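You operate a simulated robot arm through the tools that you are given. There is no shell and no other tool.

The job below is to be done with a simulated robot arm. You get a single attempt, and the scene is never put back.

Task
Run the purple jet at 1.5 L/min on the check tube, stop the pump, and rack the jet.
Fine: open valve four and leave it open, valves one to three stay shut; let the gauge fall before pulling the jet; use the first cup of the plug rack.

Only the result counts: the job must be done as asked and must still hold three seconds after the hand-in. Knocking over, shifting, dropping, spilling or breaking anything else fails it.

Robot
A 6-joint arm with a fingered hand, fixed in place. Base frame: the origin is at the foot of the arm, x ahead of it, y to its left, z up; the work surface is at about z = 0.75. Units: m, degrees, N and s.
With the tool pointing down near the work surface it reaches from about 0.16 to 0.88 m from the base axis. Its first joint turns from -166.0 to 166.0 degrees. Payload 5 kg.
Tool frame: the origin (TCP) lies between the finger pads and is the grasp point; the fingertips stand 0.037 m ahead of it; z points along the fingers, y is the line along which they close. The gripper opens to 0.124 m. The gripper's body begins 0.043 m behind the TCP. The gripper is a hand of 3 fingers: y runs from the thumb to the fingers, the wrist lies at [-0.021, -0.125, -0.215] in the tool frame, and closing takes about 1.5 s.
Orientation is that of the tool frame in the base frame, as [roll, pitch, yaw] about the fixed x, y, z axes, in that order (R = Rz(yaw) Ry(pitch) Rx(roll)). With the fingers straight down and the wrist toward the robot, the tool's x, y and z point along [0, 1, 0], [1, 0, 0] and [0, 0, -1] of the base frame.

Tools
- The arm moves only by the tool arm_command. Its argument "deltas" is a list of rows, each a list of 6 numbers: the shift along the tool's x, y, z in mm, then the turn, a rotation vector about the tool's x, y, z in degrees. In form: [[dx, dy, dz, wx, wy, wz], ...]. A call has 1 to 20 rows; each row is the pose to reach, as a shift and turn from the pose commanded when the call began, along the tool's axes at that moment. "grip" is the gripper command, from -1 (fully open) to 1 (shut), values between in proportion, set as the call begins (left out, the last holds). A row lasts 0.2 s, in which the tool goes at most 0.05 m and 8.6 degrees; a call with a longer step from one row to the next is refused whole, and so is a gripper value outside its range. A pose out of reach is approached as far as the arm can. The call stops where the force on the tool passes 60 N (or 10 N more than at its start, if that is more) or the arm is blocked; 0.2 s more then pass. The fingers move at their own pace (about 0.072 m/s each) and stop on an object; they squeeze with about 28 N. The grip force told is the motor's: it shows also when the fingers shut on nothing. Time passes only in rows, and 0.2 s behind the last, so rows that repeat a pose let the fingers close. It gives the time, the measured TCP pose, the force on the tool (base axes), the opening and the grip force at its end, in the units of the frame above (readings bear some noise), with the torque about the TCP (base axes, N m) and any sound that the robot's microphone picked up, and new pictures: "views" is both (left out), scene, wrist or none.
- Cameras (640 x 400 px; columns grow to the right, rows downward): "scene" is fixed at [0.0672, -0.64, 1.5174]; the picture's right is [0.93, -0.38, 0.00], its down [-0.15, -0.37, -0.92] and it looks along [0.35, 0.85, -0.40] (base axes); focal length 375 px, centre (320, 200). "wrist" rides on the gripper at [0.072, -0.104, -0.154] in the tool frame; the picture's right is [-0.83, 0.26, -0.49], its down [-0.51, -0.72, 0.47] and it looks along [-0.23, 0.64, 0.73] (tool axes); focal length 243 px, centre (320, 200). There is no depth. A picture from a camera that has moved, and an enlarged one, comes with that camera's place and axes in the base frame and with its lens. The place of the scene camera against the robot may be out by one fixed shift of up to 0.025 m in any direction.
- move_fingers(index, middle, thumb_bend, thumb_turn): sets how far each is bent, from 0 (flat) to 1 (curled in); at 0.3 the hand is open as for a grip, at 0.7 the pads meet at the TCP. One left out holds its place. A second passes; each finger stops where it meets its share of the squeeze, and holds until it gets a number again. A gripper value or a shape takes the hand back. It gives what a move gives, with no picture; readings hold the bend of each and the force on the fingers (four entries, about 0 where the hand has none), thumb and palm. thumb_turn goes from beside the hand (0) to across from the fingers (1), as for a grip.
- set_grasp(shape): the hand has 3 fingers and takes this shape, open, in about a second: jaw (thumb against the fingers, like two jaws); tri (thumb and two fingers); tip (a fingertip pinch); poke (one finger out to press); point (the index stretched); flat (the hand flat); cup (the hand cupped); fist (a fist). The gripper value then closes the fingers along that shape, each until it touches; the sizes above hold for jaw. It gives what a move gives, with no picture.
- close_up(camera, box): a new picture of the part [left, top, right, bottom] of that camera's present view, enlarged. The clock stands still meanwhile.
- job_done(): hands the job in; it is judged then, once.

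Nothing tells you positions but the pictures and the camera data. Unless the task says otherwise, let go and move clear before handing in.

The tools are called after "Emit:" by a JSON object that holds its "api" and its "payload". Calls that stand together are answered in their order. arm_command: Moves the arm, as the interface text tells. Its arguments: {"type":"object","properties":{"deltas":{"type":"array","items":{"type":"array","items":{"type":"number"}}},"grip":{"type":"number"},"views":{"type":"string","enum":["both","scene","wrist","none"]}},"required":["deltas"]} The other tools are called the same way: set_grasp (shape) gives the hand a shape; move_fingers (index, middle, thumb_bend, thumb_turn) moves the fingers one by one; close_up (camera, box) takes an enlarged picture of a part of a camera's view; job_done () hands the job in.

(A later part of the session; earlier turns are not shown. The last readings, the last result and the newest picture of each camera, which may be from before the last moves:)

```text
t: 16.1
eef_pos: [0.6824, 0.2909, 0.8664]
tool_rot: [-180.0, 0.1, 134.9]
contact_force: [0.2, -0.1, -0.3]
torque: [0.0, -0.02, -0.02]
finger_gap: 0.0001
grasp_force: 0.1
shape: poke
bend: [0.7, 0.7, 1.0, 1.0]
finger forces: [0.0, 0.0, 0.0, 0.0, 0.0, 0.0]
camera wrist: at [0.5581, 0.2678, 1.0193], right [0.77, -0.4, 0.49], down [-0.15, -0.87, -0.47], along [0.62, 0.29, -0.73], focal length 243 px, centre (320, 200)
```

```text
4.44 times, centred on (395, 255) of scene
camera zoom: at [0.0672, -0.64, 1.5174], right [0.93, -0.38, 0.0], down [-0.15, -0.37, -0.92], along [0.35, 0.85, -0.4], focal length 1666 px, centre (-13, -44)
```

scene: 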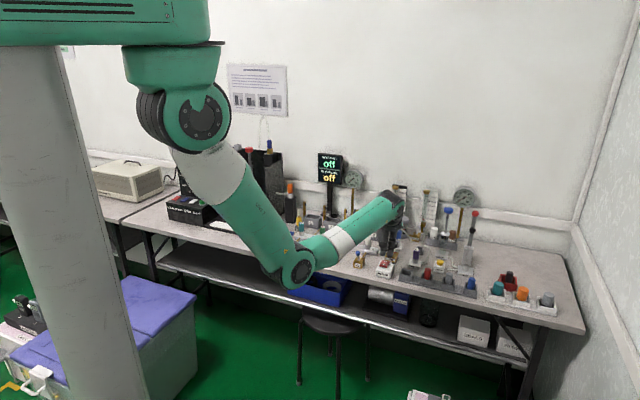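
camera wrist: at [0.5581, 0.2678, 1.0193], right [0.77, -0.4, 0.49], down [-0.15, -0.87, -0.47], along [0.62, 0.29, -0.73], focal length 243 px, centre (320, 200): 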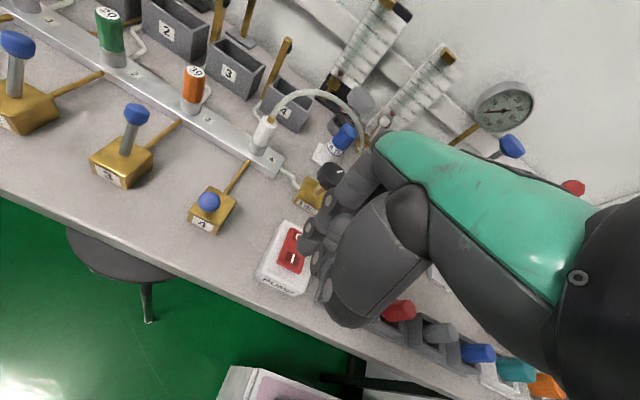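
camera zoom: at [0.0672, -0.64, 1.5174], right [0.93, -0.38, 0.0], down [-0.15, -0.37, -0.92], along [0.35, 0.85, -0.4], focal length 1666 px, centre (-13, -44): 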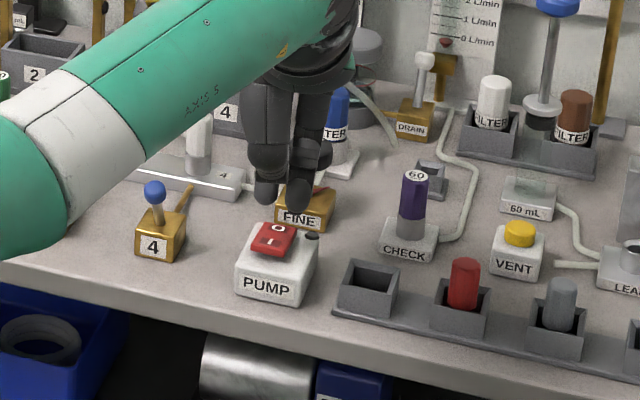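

The fingertip is just off the "I" mark. I'll shift it slightly back and press down in small steps.

Emit:
{"api": "arm_command", "payload": {"deltas": [[-3, 8, 0, 0, 0, 0], [-3, 8, 12, 0, 0, 0], [-3, 8, 22, 0, 0, 0], [-3, 8, 28, 0, 0, 0], [-3, 8, 32, 0, 0, 0], [-3, 8, 35, 0, 0, 0]], "views": "wrist"}}

Emit:
{"api": "close_up", "payload": {"camera": "wrist", "box": [240, 150, 370, 280]}}

Emit:
{"api": "close_up", "payload": {"camera": "scene", "box": [350, 210, 440, 300]}}

```text
t: 17.5
eef_pos: [0.6899, 0.2961, 0.8316]
tool_rot: [180.0, -0.1, 135.0]
contact_force: [0.3, 0.5, 0.4]
torque: [0.0, -0.01, 0.01]
finger_gap: 0.0
grasp_force: 0.1
shape: poke
bend: [0.7, 0.7, 1.0, 1.0]
finger forces: [0.0, 0.1, 0.0, 0.0, 0.0, 0.0]
camera wrist: at [0.5664, 0.2728, 0.9848], right [0.77, -0.4, 0.49], down [-0.15, -0.87, -0.47], along [0.62, 0.29, -0.73], focal length 243 px, centre (320, 200)
```

wrist: 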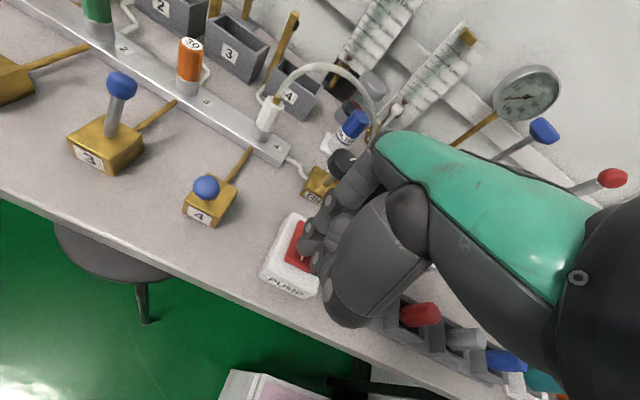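

```text
3.08 times, centred on (305, 215) of wrist
camera zoom: at [0.5664, 0.2728, 0.9848], right [0.77, -0.4, 0.49], down [-0.15, -0.87, -0.47], along [0.62, 0.29, -0.73], focal length 746 px, centre (366, 154)
```

zoom: 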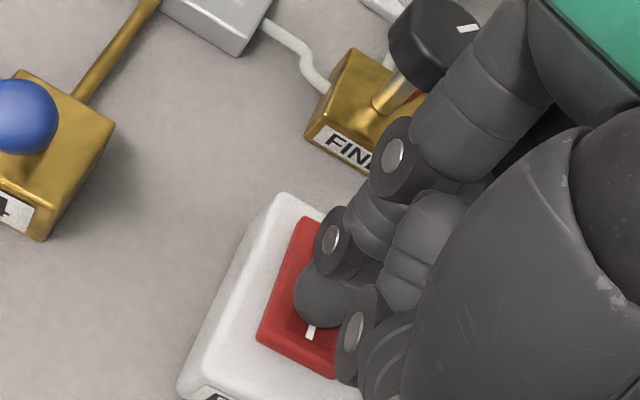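

```text
4.44 times, centred on (395, 255) of scene
camera zoom: at [0.0672, -0.64, 1.5174], right [0.93, -0.38, 0.0], down [-0.15, -0.37, -0.92], along [0.35, 0.85, -0.4], focal length 1666 px, centre (-13, -44)
```

zoom: 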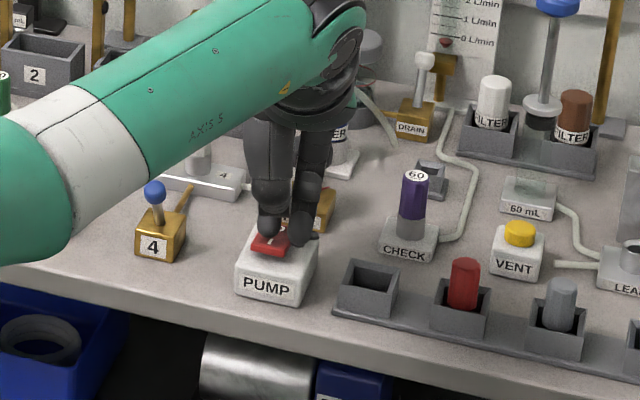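

The tip is almost touching near the "I" mark. I'll shift 5 mm toward the front end and press down, watching the force.

Emit:
{"api": "arm_command", "payload": {"deltas": [[0, -6, 0, 0, 0, 0], [0, -6, 3, 0, 0, 0], [0, -6, 6, 0, 0, 0], [0, -6, 9, 0, 0, 0]], "views": "wrist"}}

Emit:
{"api": "close_up", "payload": {"camera": "wrist", "box": [240, 150, 370, 280]}}

Emit:
{"api": "close_up", "payload": {"camera": "scene", "box": [350, 210, 440, 300]}}

```text
t: 18.5
eef_pos: [0.6892, 0.2932, 0.8267]
tool_rot: [179.7, 0.1, 135.1]
contact_force: [-7.7, -1.5, 24.5]
torque: [0.2, 0.34, 0.11]
finger_gap: 0.0
grasp_force: 0.1
shape: poke
bend: [0.7, 0.7, 1.0, 1.0]
finger forces: [25.6, 0.0, 0.0, 0.0, 0.1, 0.0]
camera wrist: at [0.5631, 0.2691, 0.9795], right [0.77, -0.4, 0.49], down [-0.15, -0.87, -0.48], along [0.62, 0.29, -0.73], focal length 243 px, centre (320, 200)
```

wrist: 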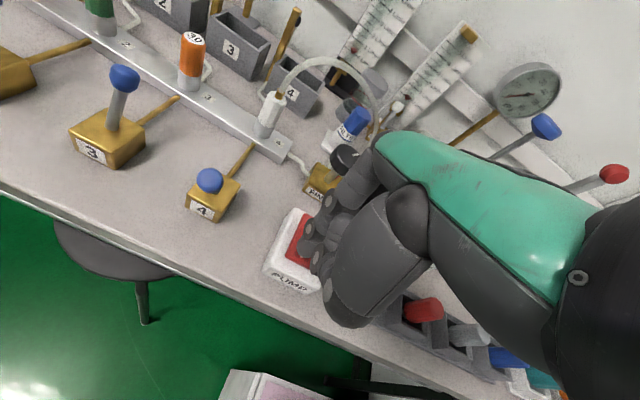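

```text
3.08 times, centred on (305, 215) of wrist
camera zoom: at [0.5631, 0.2691, 0.9795], right [0.77, -0.4, 0.49], down [-0.15, -0.87, -0.48], along [0.62, 0.29, -0.73], focal length 746 px, centre (366, 154)
```

zoom: 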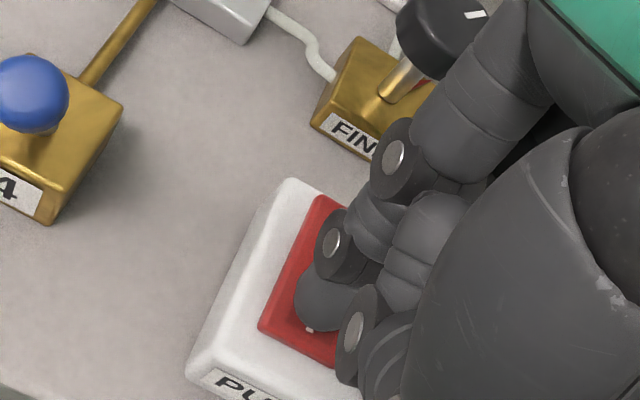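

```text
4.44 times, centred on (395, 255) of scene
camera zoom: at [0.0672, -0.64, 1.5174], right [0.93, -0.38, 0.0], down [-0.15, -0.37, -0.92], along [0.35, 0.85, -0.4], focal length 1666 px, centre (-13, -44)
```

zoom: 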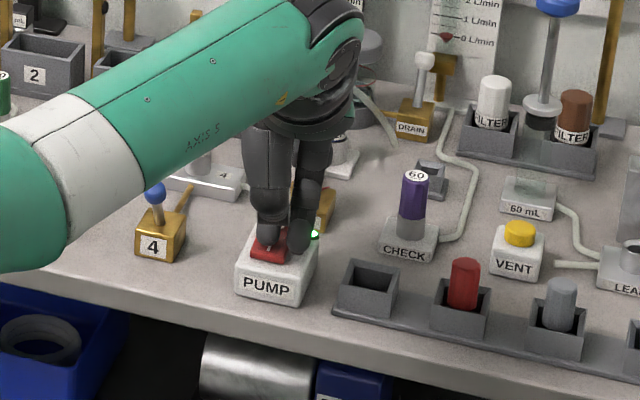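

The pump lamp has turned green. I'll lift off and look at the tubes and gauges.

Emit:
{"api": "arm_command", "payload": {"deltas": [[0, 0, -15, 0, 0, 0], [0, -10, -40, 0, 0, 0], [0, -30, -75, 0, 0, 0], [0, -50, -100, 0, 0, 0]]}}

Emit:
{"api": "close_up", "payload": {"camera": "scene", "box": [380, 170, 490, 240]}}

Emit:
{"api": "close_up", "payload": {"camera": "wrist", "box": [230, 20, 450, 180]}}

Emit:
{"api": "close_up", "payload": {"camera": "scene", "box": [300, 140, 400, 220]}}

Emit:
{"api": "close_up", "payload": {"camera": "scene", "box": [350, 210, 440, 300]}}

```text
t: 19.5
eef_pos: [0.6524, 0.2554, 0.9219]
tool_rot: [179.9, 0.0, 135.1]
contact_force: [-0.8, 0.1, 0.6]
torque: [0.03, -0.01, 0.01]
finger_gap: 0.0002
grasp_force: 0.0
shape: poke
bend: [0.7, 0.7, 1.0, 1.0]
finger forces: [0.0, 0.0, 0.1, 0.0, 0.1, 0.1]
camera wrist: at [0.5274, 0.2324, 1.0748], right [0.77, -0.4, 0.49], down [-0.15, -0.87, -0.47], along [0.62, 0.29, -0.73], focal length 243 px, centre (320, 200)
```

scene: 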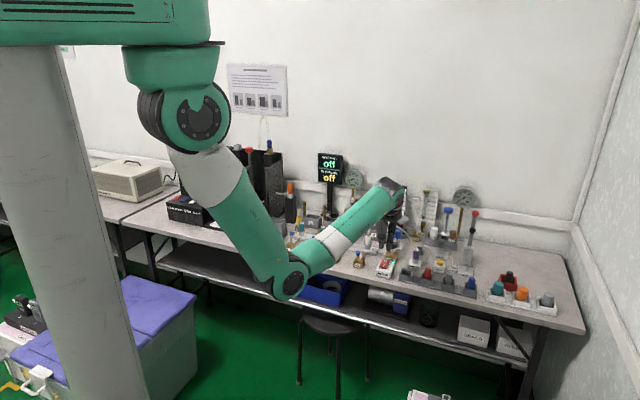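
wrist: 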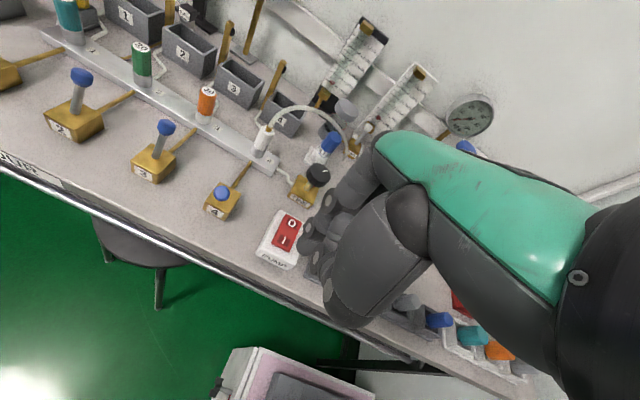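

```text
5.71 times, centred on (435, 205) of scene
camera zoom: at [0.0672, -0.64, 1.5174], right [0.93, -0.38, 0.0], down [-0.15, -0.37, -0.92], along [0.35, 0.85, -0.4], focal length 2142 px, centre (-337, 171)
```

zoom: 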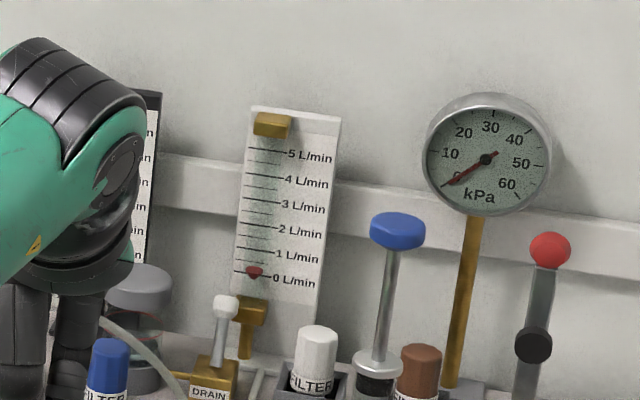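

```text
2.50 times, centred on (340, 100) of wrist
camera zoom: at [0.5274, 0.2324, 1.0748], right [0.77, -0.4, 0.49], down [-0.15, -0.87, -0.47], along [0.62, 0.29, -0.73], focal length 606 px, centre (270, 450)
```

zoom: 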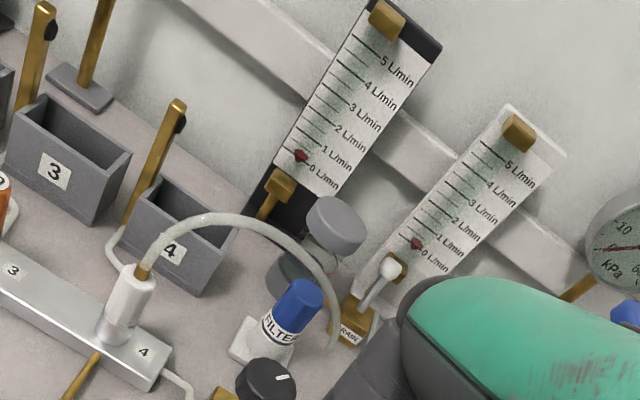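

```text
5.00 times, centred on (350, 180) of scene
camera zoom: at [0.0672, -0.64, 1.5174], right [0.93, -0.38, 0.0], down [-0.15, -0.37, -0.92], along [0.35, 0.85, -0.4], focal length 1874 px, centre (170, 300)
```

zoom: 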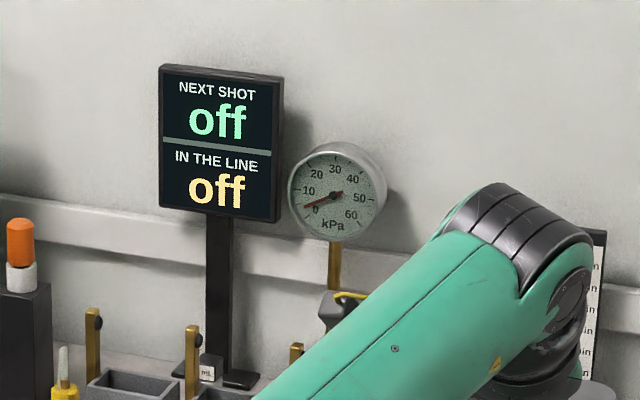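

```text
4.44 times, centred on (395, 255) of scene
camera zoom: at [0.0672, -0.64, 1.5174], right [0.93, -0.38, 0.0], down [-0.15, -0.37, -0.92], along [0.35, 0.85, -0.4], focal length 1666 px, centre (-13, -44)
```

zoom: 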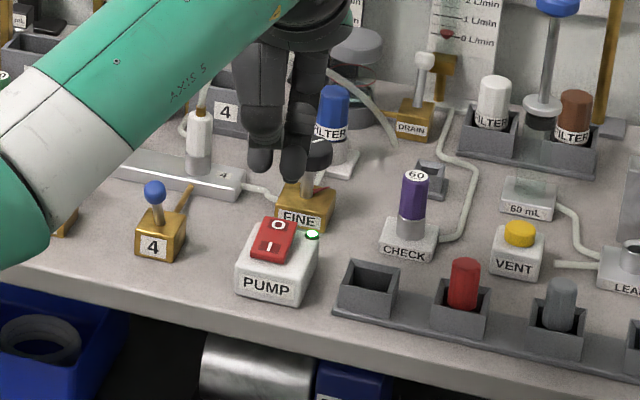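

The left gauge has just left zero and the white tube's float has moved slightly. I'll wait a second for it to settle.

Emit:
{"api": "arm_command", "payload": {"deltas": [[0, 0, -5, 0, 0, 0], [0, -10, -10, 0, 0, 0], [0, -20, -20, 0, 0, 0], [0, -30, -30, 0, 0, 0], [0, -40, -40, 0, 0, 0], [0, -50, -45, 0, 0, 0]]}}

Emit:
{"api": "close_up", "payload": {"camera": "scene", "box": [380, 170, 490, 240]}}

Emit:
{"api": "close_up", "payload": {"camera": "wrist", "box": [220, 20, 440, 180]}}

Emit:
{"api": "close_up", "payload": {"camera": "scene", "box": [300, 140, 400, 220]}}

Emit:
{"api": "close_up", "payload": {"camera": "wrist", "box": [250, 100, 370, 200]}}

```text
t: 20.9
eef_pos: [0.6166, 0.2191, 0.9688]
tool_rot: [179.9, 0.0, 135.0]
contact_force: [0.4, -0.2, -0.9]
torque: [-0.02, 0.04, -0.01]
finger_gap: 0.0001
grasp_force: 0.1
shape: poke
bend: [0.7, 0.7, 1.0, 1.0]
finger forces: [0.0, 0.0, 0.1, 0.0, 0.0, 0.0]
camera wrist: at [0.4914, 0.1969, 1.1219], right [0.77, -0.4, 0.49], down [-0.15, -0.87, -0.47], along [0.62, 0.29, -0.73], focal length 243 px, centre (320, 200)
```

scene: 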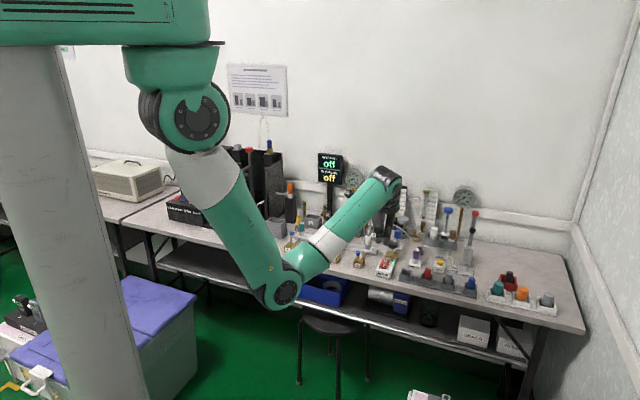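
wrist: 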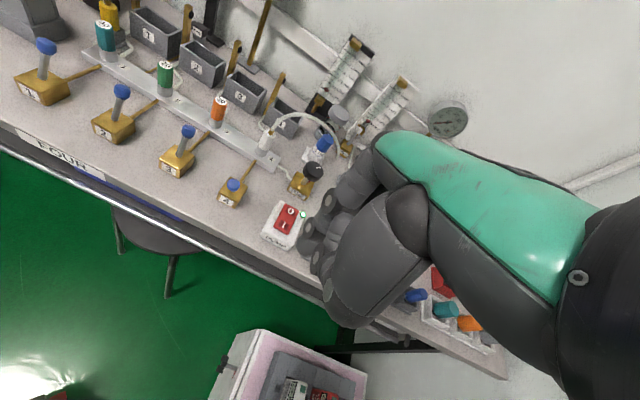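

```text
5.71 times, centred on (435, 205) of scene
camera zoom: at [0.0672, -0.64, 1.5174], right [0.93, -0.38, 0.0], down [-0.15, -0.37, -0.92], along [0.35, 0.85, -0.4], focal length 2142 px, centre (-337, 171)
```

zoom: 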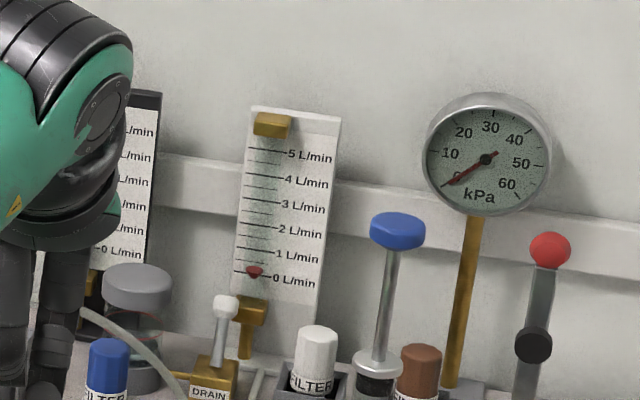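

```text
2.50 times, centred on (330, 100) of wrist
camera zoom: at [0.4914, 0.1969, 1.1219], right [0.77, -0.4, 0.49], down [-0.15, -0.87, -0.47], along [0.62, 0.29, -0.73], focal length 606 px, centre (295, 450)
```

zoom: 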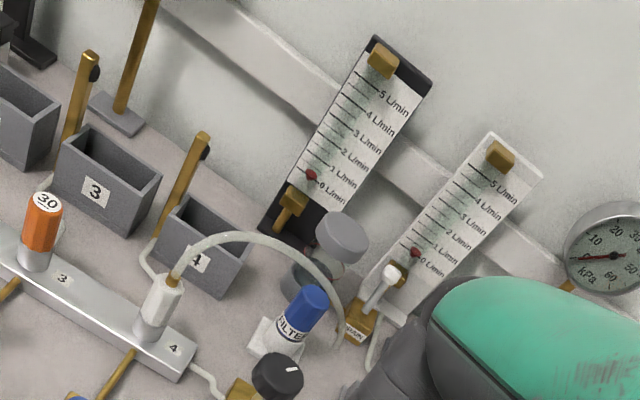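

```text
5.00 times, centred on (350, 180) of scene
camera zoom: at [0.0672, -0.64, 1.5174], right [0.93, -0.38, 0.0], down [-0.15, -0.37, -0.92], along [0.35, 0.85, -0.4], focal length 1874 px, centre (170, 300)
```

zoom: 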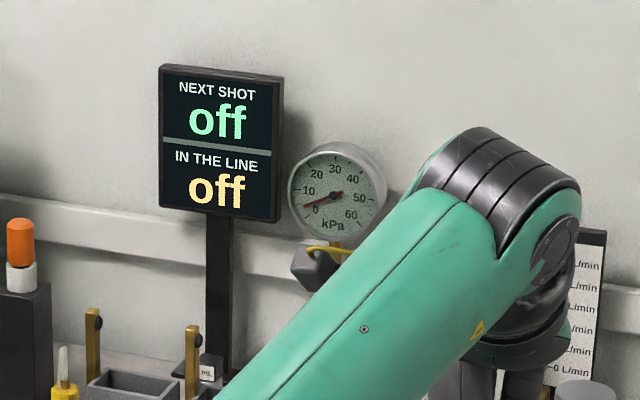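

```text
4.00 times, centred on (310, 150) of wrist
camera zoom: at [0.4914, 0.1969, 1.1219], right [0.77, -0.4, 0.49], down [-0.15, -0.87, -0.47], along [0.62, 0.29, -0.73], focal length 970 px, centre (360, 400)
```

zoom: 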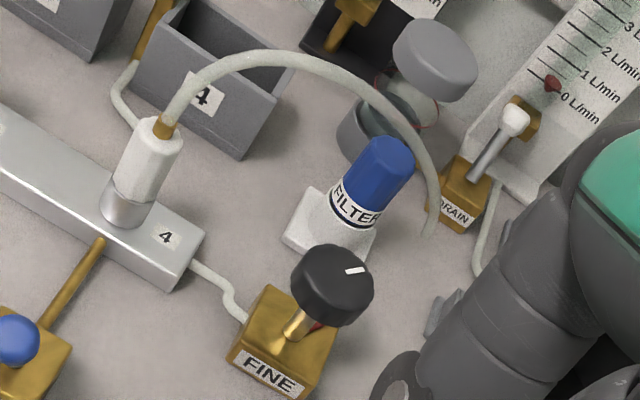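

The flow is low. I'll zoom tightly on the check tube's scale and on the gauge for accurate readings.

Emit:
{"api": "close_up", "payload": {"camera": "scene", "box": [410, 180, 450, 225]}}

Emit:
{"api": "close_up", "payload": {"camera": "wrist", "box": [300, 30, 420, 140]}}

Emit:
{"api": "close_up", "payload": {"camera": "scene", "box": [340, 165, 370, 190]}}

```text
8.89 times, centred on (430, 202) of scene
camera zoom: at [0.0672, -0.64, 1.5174], right [0.93, -0.38, 0.0], down [-0.15, -0.37, -0.92], along [0.35, 0.85, -0.4], focal length 3332 px, centre (-658, 178)
```

zoom: 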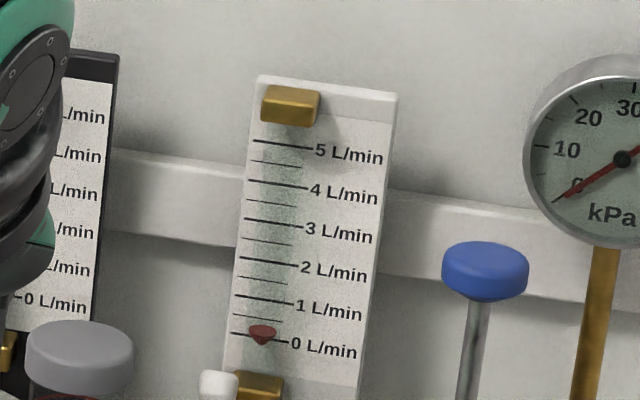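

```text
3.64 times, centred on (360, 85) of wrist
camera zoom: at [0.4914, 0.1969, 1.1219], right [0.77, -0.4, 0.49], down [-0.15, -0.87, -0.47], along [0.62, 0.29, -0.73], focal length 882 px, centre (174, 618)
```

zoom: 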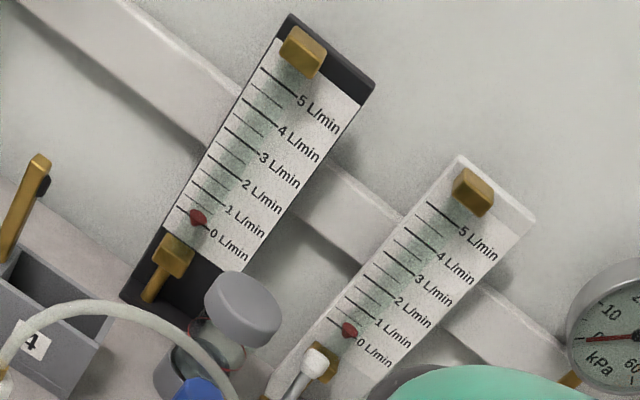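

```text
16.00 times, centred on (355, 178) of scene
camera zoom: at [0.0672, -0.64, 1.5174], right [0.93, -0.38, 0.0], down [-0.15, -0.37, -0.92], along [0.35, 0.85, -0.4], focal length 5997 px, centre (-240, 560)
```

zoom: 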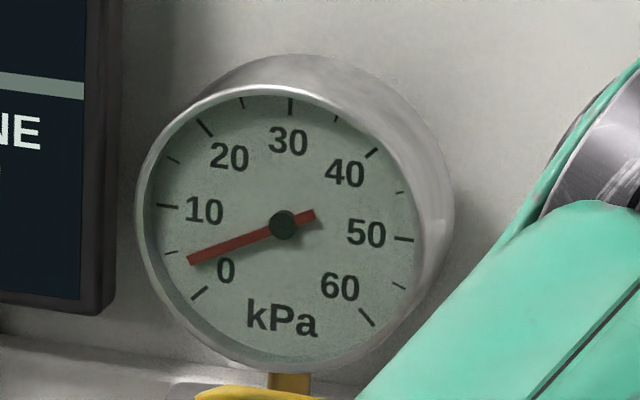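

The check tube reads about 0.35 L/min and the line gauge about 4 kPa, so FINE must be opened further. I'll go over the FINE knob, near (0.766, 0.377), with the hand turned so the fingers stay clear of the hose and filter.

Emit:
{"api": "set_grasp", "payload": {"shape": "jaw"}}

Emit:
{"api": "arm_command", "payload": {"deltas": [[1, 24, 0, 0, 0, 6.1], [2, 48, 0, 0, 0, 12.2], [2, 72, 0, 0, 0, 18.3], [3, 96, 0, 0, 0, 24.4], [4, 120, 5, 0, 0, 30.5], [5, 145, 10, 0, 0, 36.6], [6, 170, 18, 0, 0, 42.7], [6, 195, 26, 0, 0, 48.8], [6, 217, 34, 0, 0, 55]], "grip": 0.1}}

Emit:
{"api": "close_up", "payload": {"camera": "wrist", "box": [200, 120, 420, 340]}}

Emit:
{"api": "close_up", "payload": {"camera": "scene", "box": [360, 180, 460, 280]}}

```text
t: 21.8
eef_pos: [0.616, 0.2193, 0.969]
tool_rot: [180.0, 0.0, 134.9]
contact_force: [-0.1, -1.1, -0.5]
torque: [-0.01, 0.0, 0.01]
finger_gap: 0.1241
grasp_force: 0.1
shape: jaw
bend: [0.3, 0.3, 0.3, 0.98]
finger forces: [0.0, 0.0, 0.0, 0.0, 0.1, 0.0]
```

```text
t: 23.8
eef_pos: [0.7674, 0.3764, 0.9346]
tool_rot: [179.9, 0.0, 79.9]
contact_force: [-0.3, -0.9, -0.5]
torque: [-0.01, -0.01, -0.02]
finger_gap: 0.0563
grasp_force: 0.1
shape: jaw
bend: [0.74, 0.47, 0.71, 1.0]
finger forces: [0.1, 0.0, 0.0, 0.1, 0.1, 0.1]
camera wrist: at [0.6768, 0.4665, 1.0874], right [0.11, -0.86, 0.49], down [-0.8, -0.37, -0.47], along [0.59, -0.34, -0.73], focal length 243 px, centre (320, 200)
```

scene: 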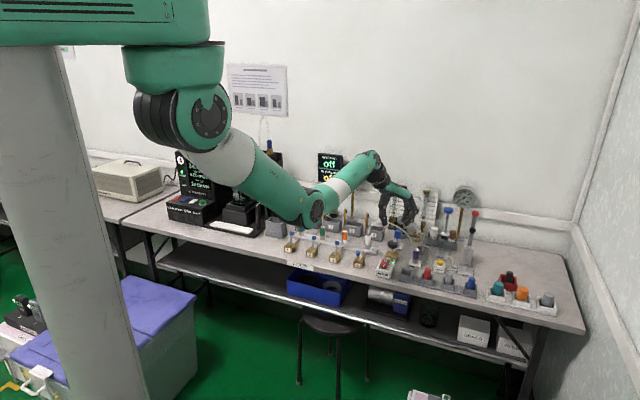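
wrist: 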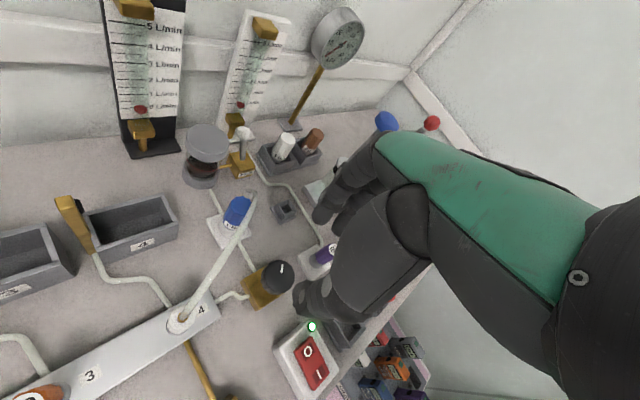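

```text
1.82 times, centred on (310, 230) of wrist
camera zoom: at [0.6768, 0.4665, 1.0874], right [0.11, -0.86, 0.49], down [-0.8, -0.37, -0.47], along [0.59, -0.34, -0.73], focal length 441 px, centre (338, 146)
```

zoom: 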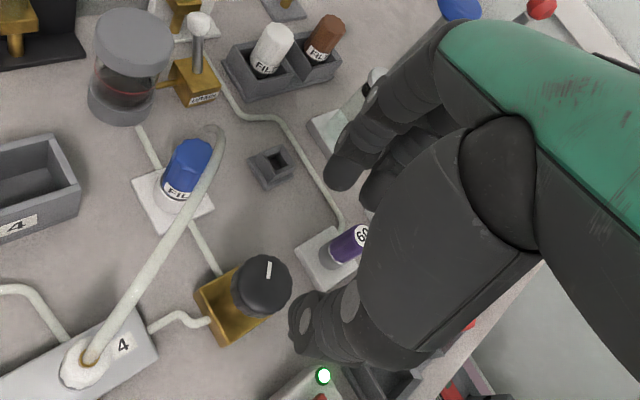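

```text
4.00 times, centred on (410, 230) of scene
camera zoom: at [0.0672, -0.64, 1.5174], right [0.93, -0.38, 0.0], down [-0.15, -0.37, -0.92], along [0.35, 0.85, -0.4], focal length 1499 px, centre (-40, 80)
```

zoom: 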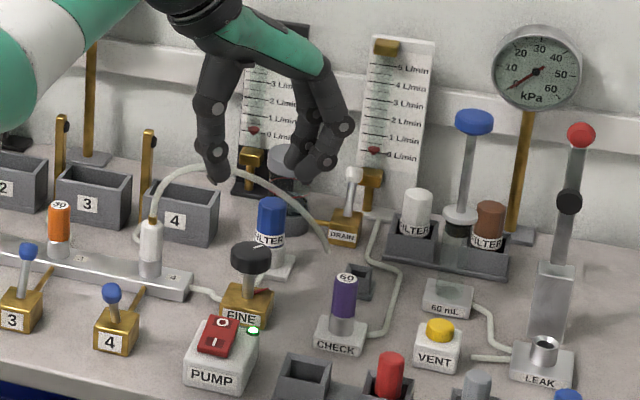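

I have a clear view of the knob, its centre near (0.770, 0.379) and its top at z≈0.817. I'll lower the hand around it.

Emit:
{"api": "arm_command", "payload": {"deltas": [[3, 2, 20, 0, 0, 0], [3, 2, 40, 0, 0, 0], [3, 2, 60, 0, 0, 0], [3, 2, 75, 0, 0, 0]]}}

Emit:
{"api": "close_up", "payload": {"camera": "wrist", "box": [220, 140, 380, 300]}}

Emit:
{"api": "close_up", "payload": {"camera": "scene", "box": [360, 180, 460, 280]}}

```text
t: 24.8
eef_pos: [0.7673, 0.3803, 0.8588]
tool_rot: [179.9, 0.1, 80.0]
contact_force: [0.2, 0.3, 0.1]
torque: [0.0, 0.01, 0.03]
finger_gap: 0.0563
grasp_force: 0.1
shape: jaw
bend: [0.74, 0.47, 0.71, 1.0]
finger forces: [0.1, 0.0, 0.1, 0.1, 0.0, 0.0]
camera wrist: at [0.6781, 0.4701, 1.0124], right [0.11, -0.86, 0.49], down [-0.8, -0.37, -0.47], along [0.59, -0.34, -0.73], focal length 243 px, centre (320, 200)
```

scene: 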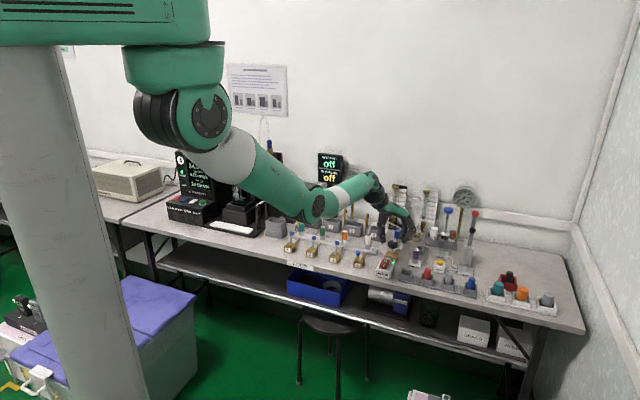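
wrist: 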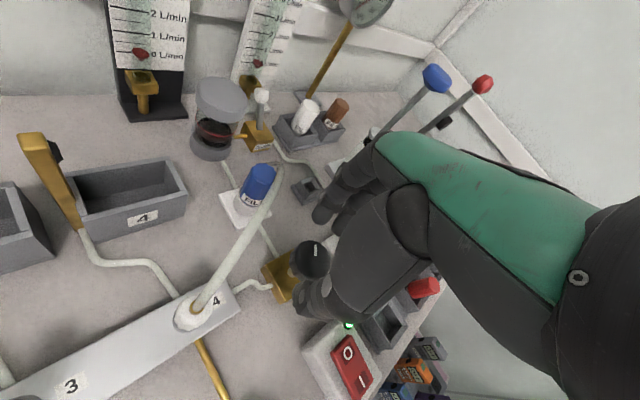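

```text
2.50 times, centred on (300, 220) of wrist
camera zoom: at [0.6781, 0.4701, 1.0124], right [0.11, -0.86, 0.49], down [-0.8, -0.37, -0.47], along [0.59, -0.34, -0.73], focal length 606 px, centre (370, 150)
```

zoom: 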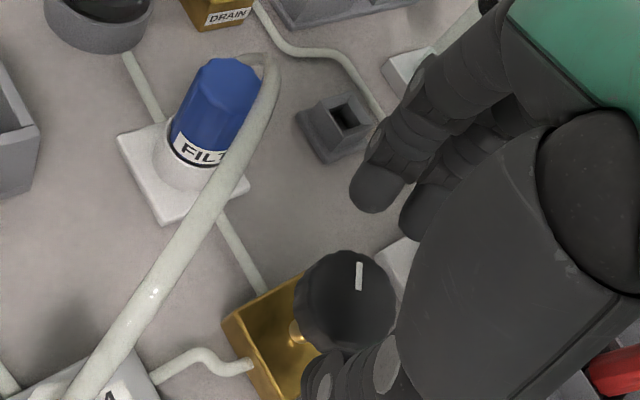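

```text
4.00 times, centred on (410, 230) of scene
camera zoom: at [0.0672, -0.64, 1.5174], right [0.93, -0.38, 0.0], down [-0.15, -0.37, -0.92], along [0.35, 0.85, -0.4], focal length 1499 px, centre (-40, 80)
```

zoom: 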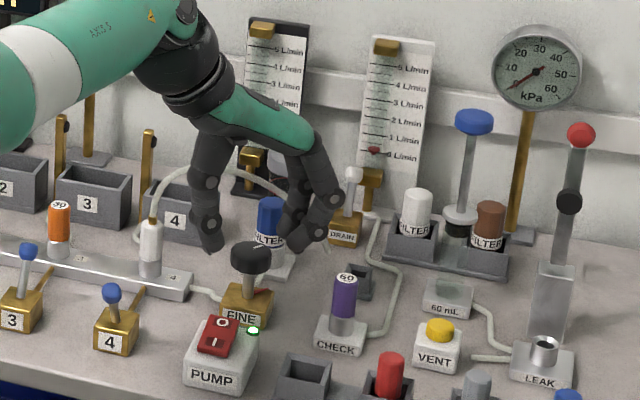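

The knob sits right on the tool axis. I'll descend the last 26 mm and close on it.

Emit:
{"api": "arm_command", "payload": {"deltas": [[0, 0, 13, 0, 0, 0], [0, 0, 27, 0, 0, 0]], "views": "none"}}

Emit:
{"api": "arm_command", "payload": {"deltas": [[0, 0, 0, 0, 0, 0], [0, 0, 0, 0, 0, 0], [0, 0, 0, 0, 0, 0], [0, 0, 0, 0, 0, 0], [0, 0, 0, 0, 0, 0]], "grip": 0.6}}

Emit:
{"api": "close_up", "payload": {"camera": "wrist", "box": [220, 140, 380, 300]}}

Emit:
{"api": "close_up", "payload": {"camera": "scene", "box": [360, 180, 460, 280]}}

```text
t: 25.4
eef_pos: [0.7694, 0.3819, 0.8345]
tool_rot: [-180.0, 0.0, 80.0]
contact_force: [-0.6, 1.2, 0.1]
torque: [0.01, 0.0, 0.01]
finger_gap: 0.0561
grasp_force: 0.1
shape: jaw
bend: [0.74, 0.47, 0.71, 1.0]
finger forces: [0.0, 0.0, 0.0, 0.1, 0.0, 0.0]
```

```text
t: 26.6
eef_pos: [0.7685, 0.3813, 0.8339]
tool_rot: [179.9, 0.0, 80.1]
contact_force: [-4.6, 2.3, -1.9]
torque: [0.05, 0.15, -0.04]
finger_gap: 0.028
grasp_force: 27.9
shape: jaw
bend: [0.73, 0.59, 0.74, 1.0]
finger forces: [14.8, 7.2, 0.1, 0.1, 26.3, 0.0]
camera wrist: at [0.6785, 0.4705, 0.9867], right [0.11, -0.86, 0.49], down [-0.8, -0.37, -0.47], along [0.59, -0.34, -0.73], focal length 243 px, centre (320, 200)
```

scene: 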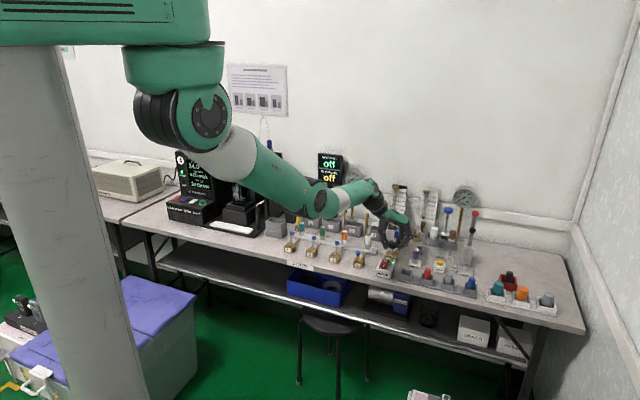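
wrist: 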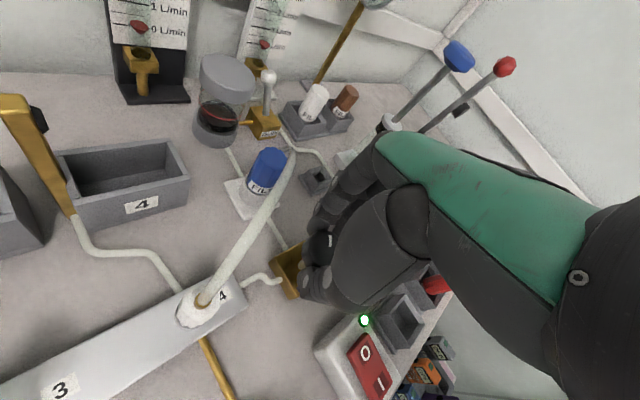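

```text
2.50 times, centred on (300, 220) of wrist
camera zoom: at [0.6785, 0.4705, 0.9867], right [0.11, -0.86, 0.49], down [-0.8, -0.37, -0.47], along [0.59, -0.34, -0.73], focal length 606 px, centre (370, 150)
```

zoom: 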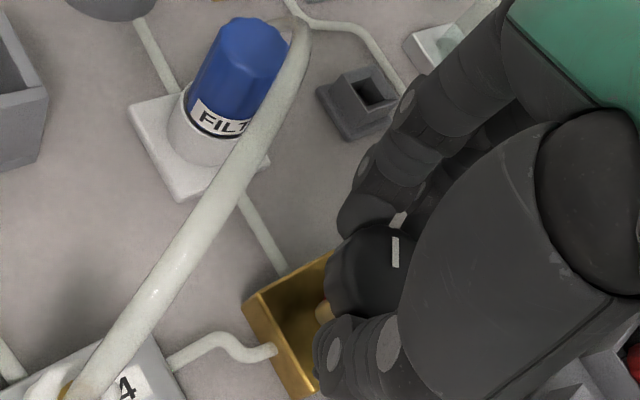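

```text
4.00 times, centred on (410, 230) of scene
camera zoom: at [0.0672, -0.64, 1.5174], right [0.93, -0.38, 0.0], down [-0.15, -0.37, -0.92], along [0.35, 0.85, -0.4], focal length 1499 px, centre (-40, 80)
```

zoom: 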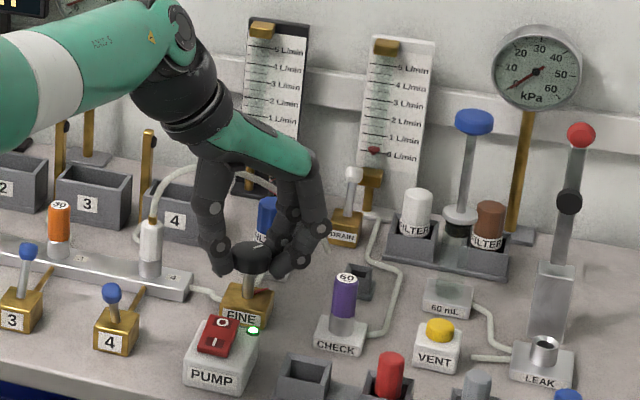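

The knob is gripped. I'll try 16° counter-clockwise (seen from above) and see how the flow responds.

Emit:
{"api": "arm_command", "payload": {"deltas": [[0, 0, 0, 0, 0, -4], [0, 0, 0, 0, 0, -8], [0, 0, 0, 0, 0, -12], [0, 0, 0, 0, 0, -16], [0, 0, 0, 0, 0, -16], [0, 0, 0, 0, 0, -16]], "views": "wrist"}}

Emit:
{"api": "close_up", "payload": {"camera": "scene", "box": [410, 180, 450, 225]}}

Emit:
{"api": "close_up", "payload": {"camera": "wrist", "box": [220, 140, 380, 300]}}

Emit:
{"api": "close_up", "payload": {"camera": "scene", "box": [340, 165, 370, 190]}}

```text
t: 28.0
eef_pos: [0.7686, 0.3809, 0.833]
tool_rot: [179.8, 0.0, 96.1]
contact_force: [-12.1, 2.0, 9.3]
torque: [-0.01, 0.54, -0.02]
finger_gap: 0.0278
grasp_force: 28.0
shape: jaw
bend: [0.73, 0.6, 0.73, 1.0]
finger forces: [14.7, 6.6, 0.1, 0.0, 33.4, 0.0]
camera wrist: at [0.6573, 0.4422, 0.9861], right [0.35, -0.8, 0.49], down [-0.66, -0.58, -0.47], along [0.66, -0.16, -0.73], focal length 243 px, centre (320, 200)
```

wrist: 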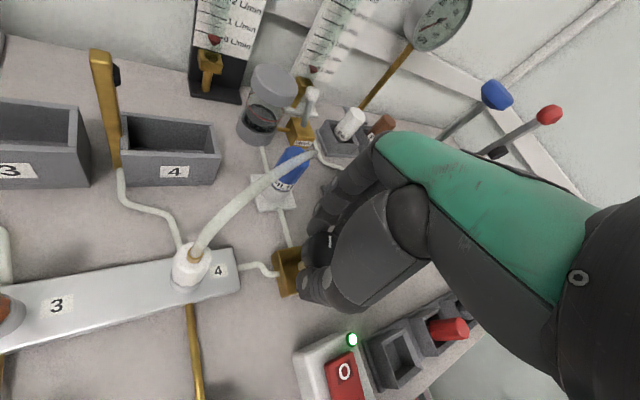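

```text
8.89 times, centred on (430, 202) of scene
camera zoom: at [0.0672, -0.64, 1.5174], right [0.93, -0.38, 0.0], down [-0.15, -0.37, -0.92], along [0.35, 0.85, -0.4], focal length 3332 px, centre (-658, 178)
```

zoom: 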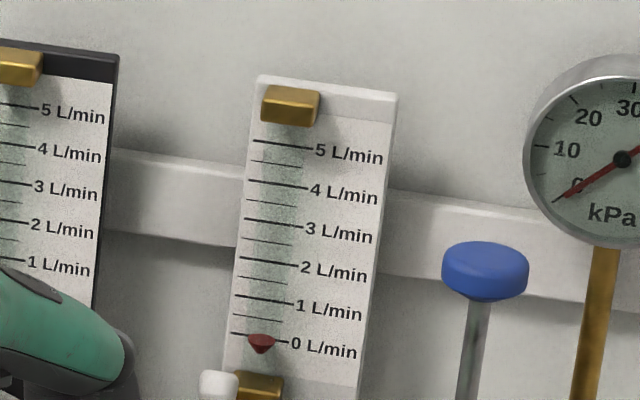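

```text
2.50 times, centred on (300, 220) of wrist
camera zoom: at [0.6573, 0.4422, 0.9861], right [0.35, -0.8, 0.49], down [-0.66, -0.58, -0.47], along [0.66, -0.16, -0.73], focal length 606 px, centre (370, 150)
```

zoom: 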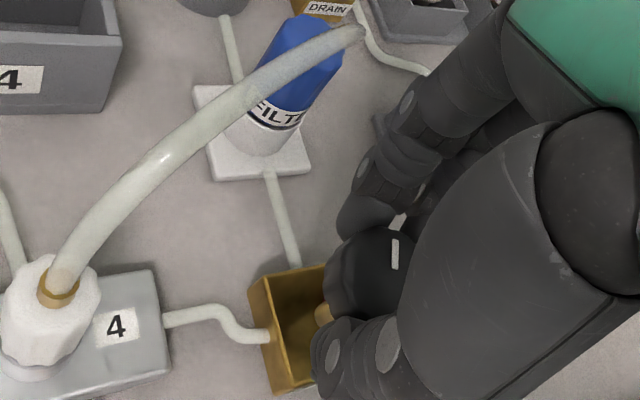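

```text
16.00 times, centred on (355, 178) of scene
camera zoom: at [0.0672, -0.64, 1.5174], right [0.93, -0.38, 0.0], down [-0.15, -0.37, -0.92], along [0.35, 0.85, -0.4], focal length 5997 px, centre (-240, 560)
```

zoom: 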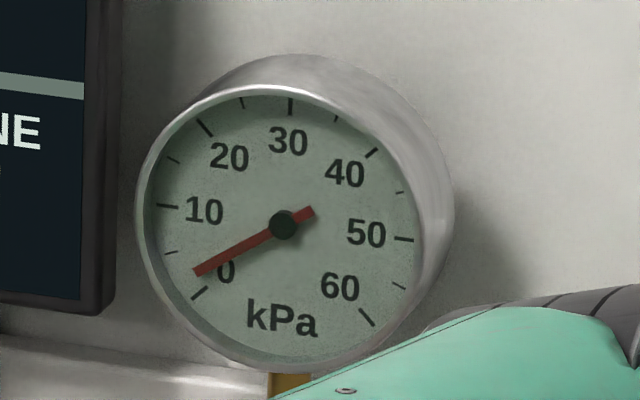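

Counter-clockwise reduces the flow, so clockwise opens it. I'll turn clockwise 36° and look again.

Emit:
{"api": "arm_command", "payload": {"deltas": [[0, 0, 0, 0, 0, 4], [0, 0, 0, 0, 0, 8], [0, 0, 0, 0, 0, 12], [0, 0, 0, 0, 0, 16], [0, 0, 0, 0, 0, 20], [0, 0, 0, 0, 0, 24], [0, 0, 0, 0, 0, 28], [0, 0, 0, 0, 0, 32], [0, 0, 0, 0, 0, 36], [0, 0, 0, 0, 0, 36], [0, 0, 0, 0, 0, 36]]}}

Emit:
{"api": "close_up", "payload": {"camera": "scene", "box": [410, 180, 450, 225]}}

Emit:
{"api": "close_up", "payload": {"camera": "wrist", "box": [220, 140, 380, 300]}}

Emit:
{"api": "close_up", "payload": {"camera": "scene", "box": [340, 165, 370, 190]}}

```text
t: 30.4
eef_pos: [0.7565, 0.3767, 0.8372]
tool_rot: [180.0, -0.1, 60.0]
contact_force: [-1.6, 1.1, 5.7]
torque: [0.17, 0.16, 0.02]
finger_gap: 0.0276
grasp_force: 27.9
shape: jaw
bend: [0.72, 0.62, 0.78, 0.99]
finger forces: [21.6, 16.5, 0.1, 0.0, 27.4, 0.0]
out of reach, approached as far as the arm can: row 8, 9, 10, 11
camera wrist: at [0.7029, 0.4913, 0.9906], right [-0.19, -0.85, 0.49], down [-0.88, -0.08, -0.47], along [0.44, -0.52, -0.73], focal length 243 px, centre (320, 200)
```

scene: 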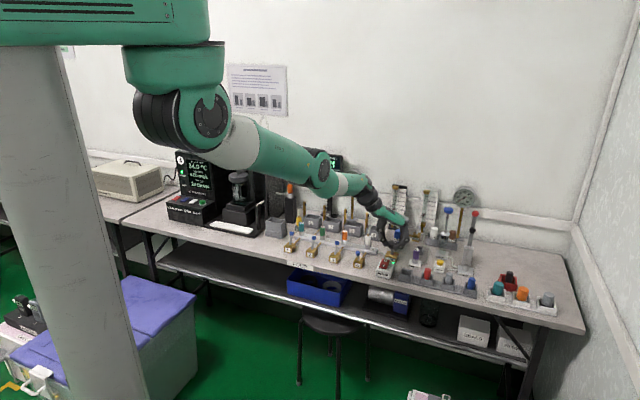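
wrist: 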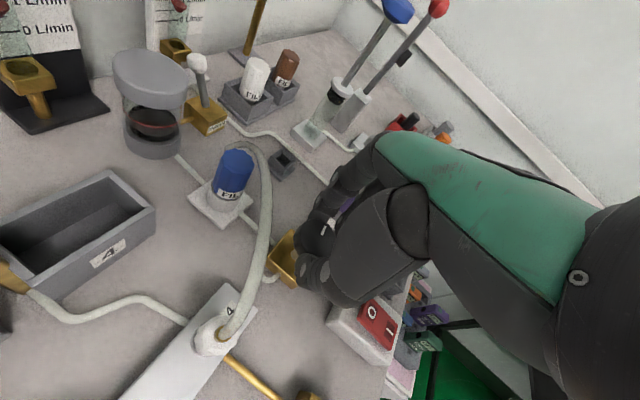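

```text
8.89 times, centred on (430, 202) of scene
camera zoom: at [0.0672, -0.64, 1.5174], right [0.93, -0.38, 0.0], down [-0.15, -0.37, -0.92], along [0.35, 0.85, -0.4], focal length 3332 px, centre (-658, 178)
```

zoom: 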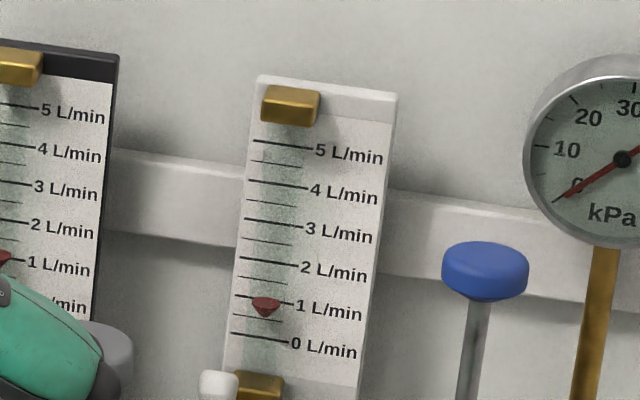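

```text
2.50 times, centred on (300, 220) of wrist
camera zoom: at [0.7029, 0.4913, 0.9906], right [-0.19, -0.85, 0.49], down [-0.88, -0.08, -0.47], along [0.44, -0.52, -0.73], focal length 606 px, centre (370, 150)
```

zoom: 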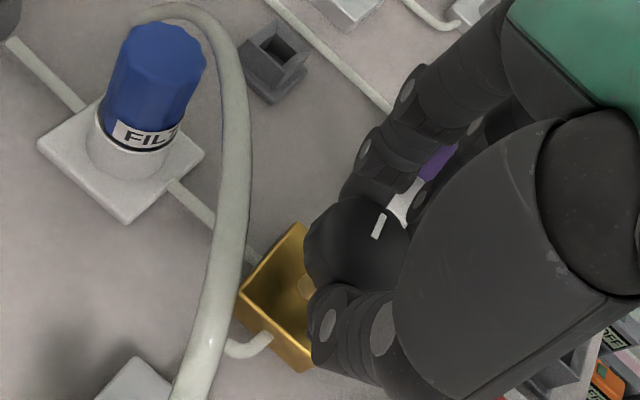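

```text
16.00 times, centred on (355, 178) of scene
camera zoom: at [0.0672, -0.64, 1.5174], right [0.93, -0.38, 0.0], down [-0.15, -0.37, -0.92], along [0.35, 0.85, -0.4], focal length 5997 px, centre (-240, 560)
```

zoom: 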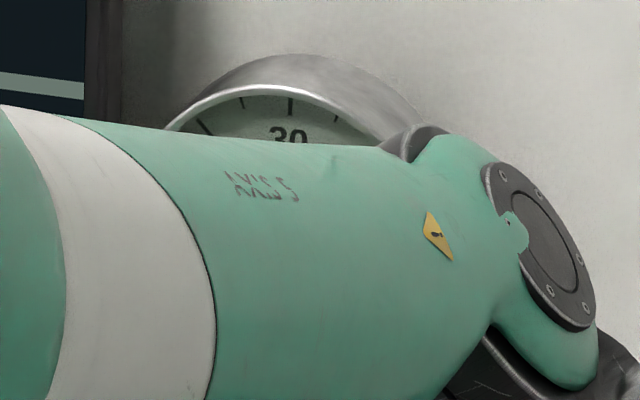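

The flow has risen to around 1.0–1.15 L/min, but the arm reached its limit and the knob rolled a little in the fingers. I'll release, lift, and take a careful reading before making the final turn.

Emit:
{"api": "arm_command", "payload": {"deltas": [[0, 0, 0, 0, 0, 0], [0, 0, 0, 0, 0, 0], [0, 0, 0, 0, 0, 0]], "grip": 0, "views": "none"}}

Emit:
{"api": "arm_command", "payload": {"deltas": [[0, 0, -20, 0, 0, 0], [0, 0, -45, 0, 0, 0], [0, 0, -70, 0, 0, -8], [0, 0, -90, 0, 0, -16], [0, 0, -90, 0, 0, -24], [0, 0, -90, 0, 0, -32], [0, 0, -90, 0, 0, -40]]}}

Emit:
{"api": "close_up", "payload": {"camera": "scene", "box": [410, 180, 450, 225]}}

Emit:
{"api": "close_up", "payload": {"camera": "wrist", "box": [220, 140, 380, 300]}}

Emit:
{"api": "close_up", "payload": {"camera": "scene", "box": [340, 165, 370, 190]}}

```text
t: 31.2
eef_pos: [0.757, 0.376, 0.8378]
tool_rot: [179.9, 0.1, 60.2]
contact_force: [0.5, -0.8, 0.4]
torque: [-0.01, 0.03, -0.01]
finger_gap: 0.0617
grasp_force: 0.1
shape: jaw
bend: [0.74, 0.45, 0.69, 1.0]
finger forces: [0.0, 0.0, 0.1, 0.2, 0.1, 0.0]
```

```text
t: 32.8
eef_pos: [0.7571, 0.3778, 0.9277]
tool_rot: [-179.9, 0.0, 100.2]
contact_force: [0.1, 0.8, -1.1]
torque: [0.01, -0.02, -0.02]
finger_gap: 0.0616
grasp_force: 0.1
shape: jaw
bend: [0.74, 0.45, 0.69, 1.0]
finger forces: [0.0, 0.1, 0.0, 0.1, 0.0, 0.1]
camera wrist: at [0.6414, 0.4295, 1.0799], right [0.4, -0.77, 0.49], down [-0.62, -0.63, -0.47], along [0.67, -0.12, -0.73], focal length 243 px, centre (320, 200)
```

scene: 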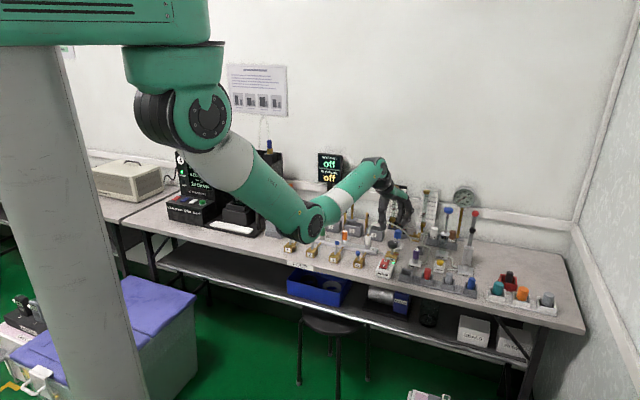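
wrist: 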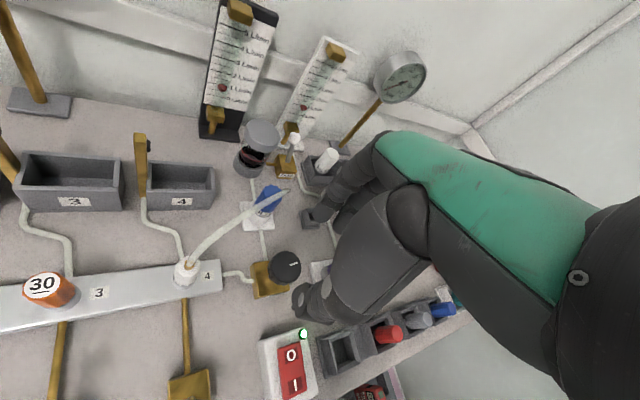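

```text
8.89 times, centred on (430, 202) of scene
camera zoom: at [0.0672, -0.64, 1.5174], right [0.93, -0.38, 0.0], down [-0.15, -0.37, -0.92], along [0.35, 0.85, -0.4], focal length 3332 px, centre (-658, 178)
```

zoom: 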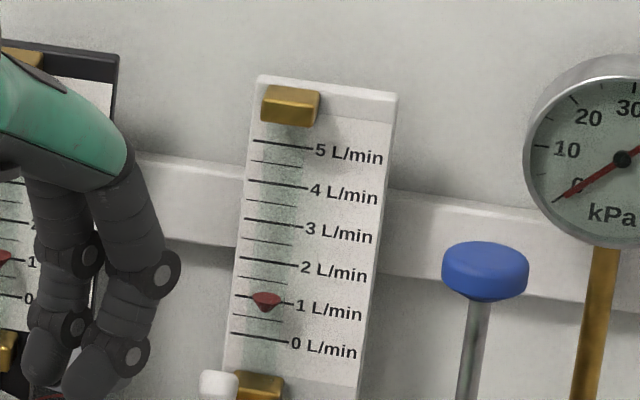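

```text
2.50 times, centred on (300, 220) of wrist
camera zoom: at [0.6414, 0.4295, 1.0799], right [0.4, -0.77, 0.49], down [-0.62, -0.63, -0.47], along [0.67, -0.12, -0.73], focal length 606 px, centre (370, 150)
```

zoom: 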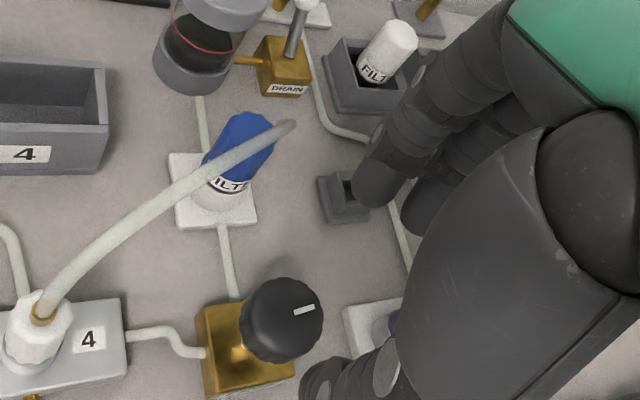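

```text
16.00 times, centred on (355, 178) of scene
camera zoom: at [0.0672, -0.64, 1.5174], right [0.93, -0.38, 0.0], down [-0.15, -0.37, -0.92], along [0.35, 0.85, -0.4], focal length 5997 px, centre (-240, 560)
```

zoom: 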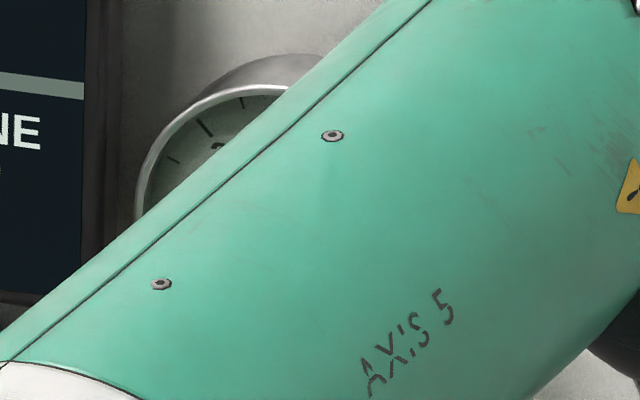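

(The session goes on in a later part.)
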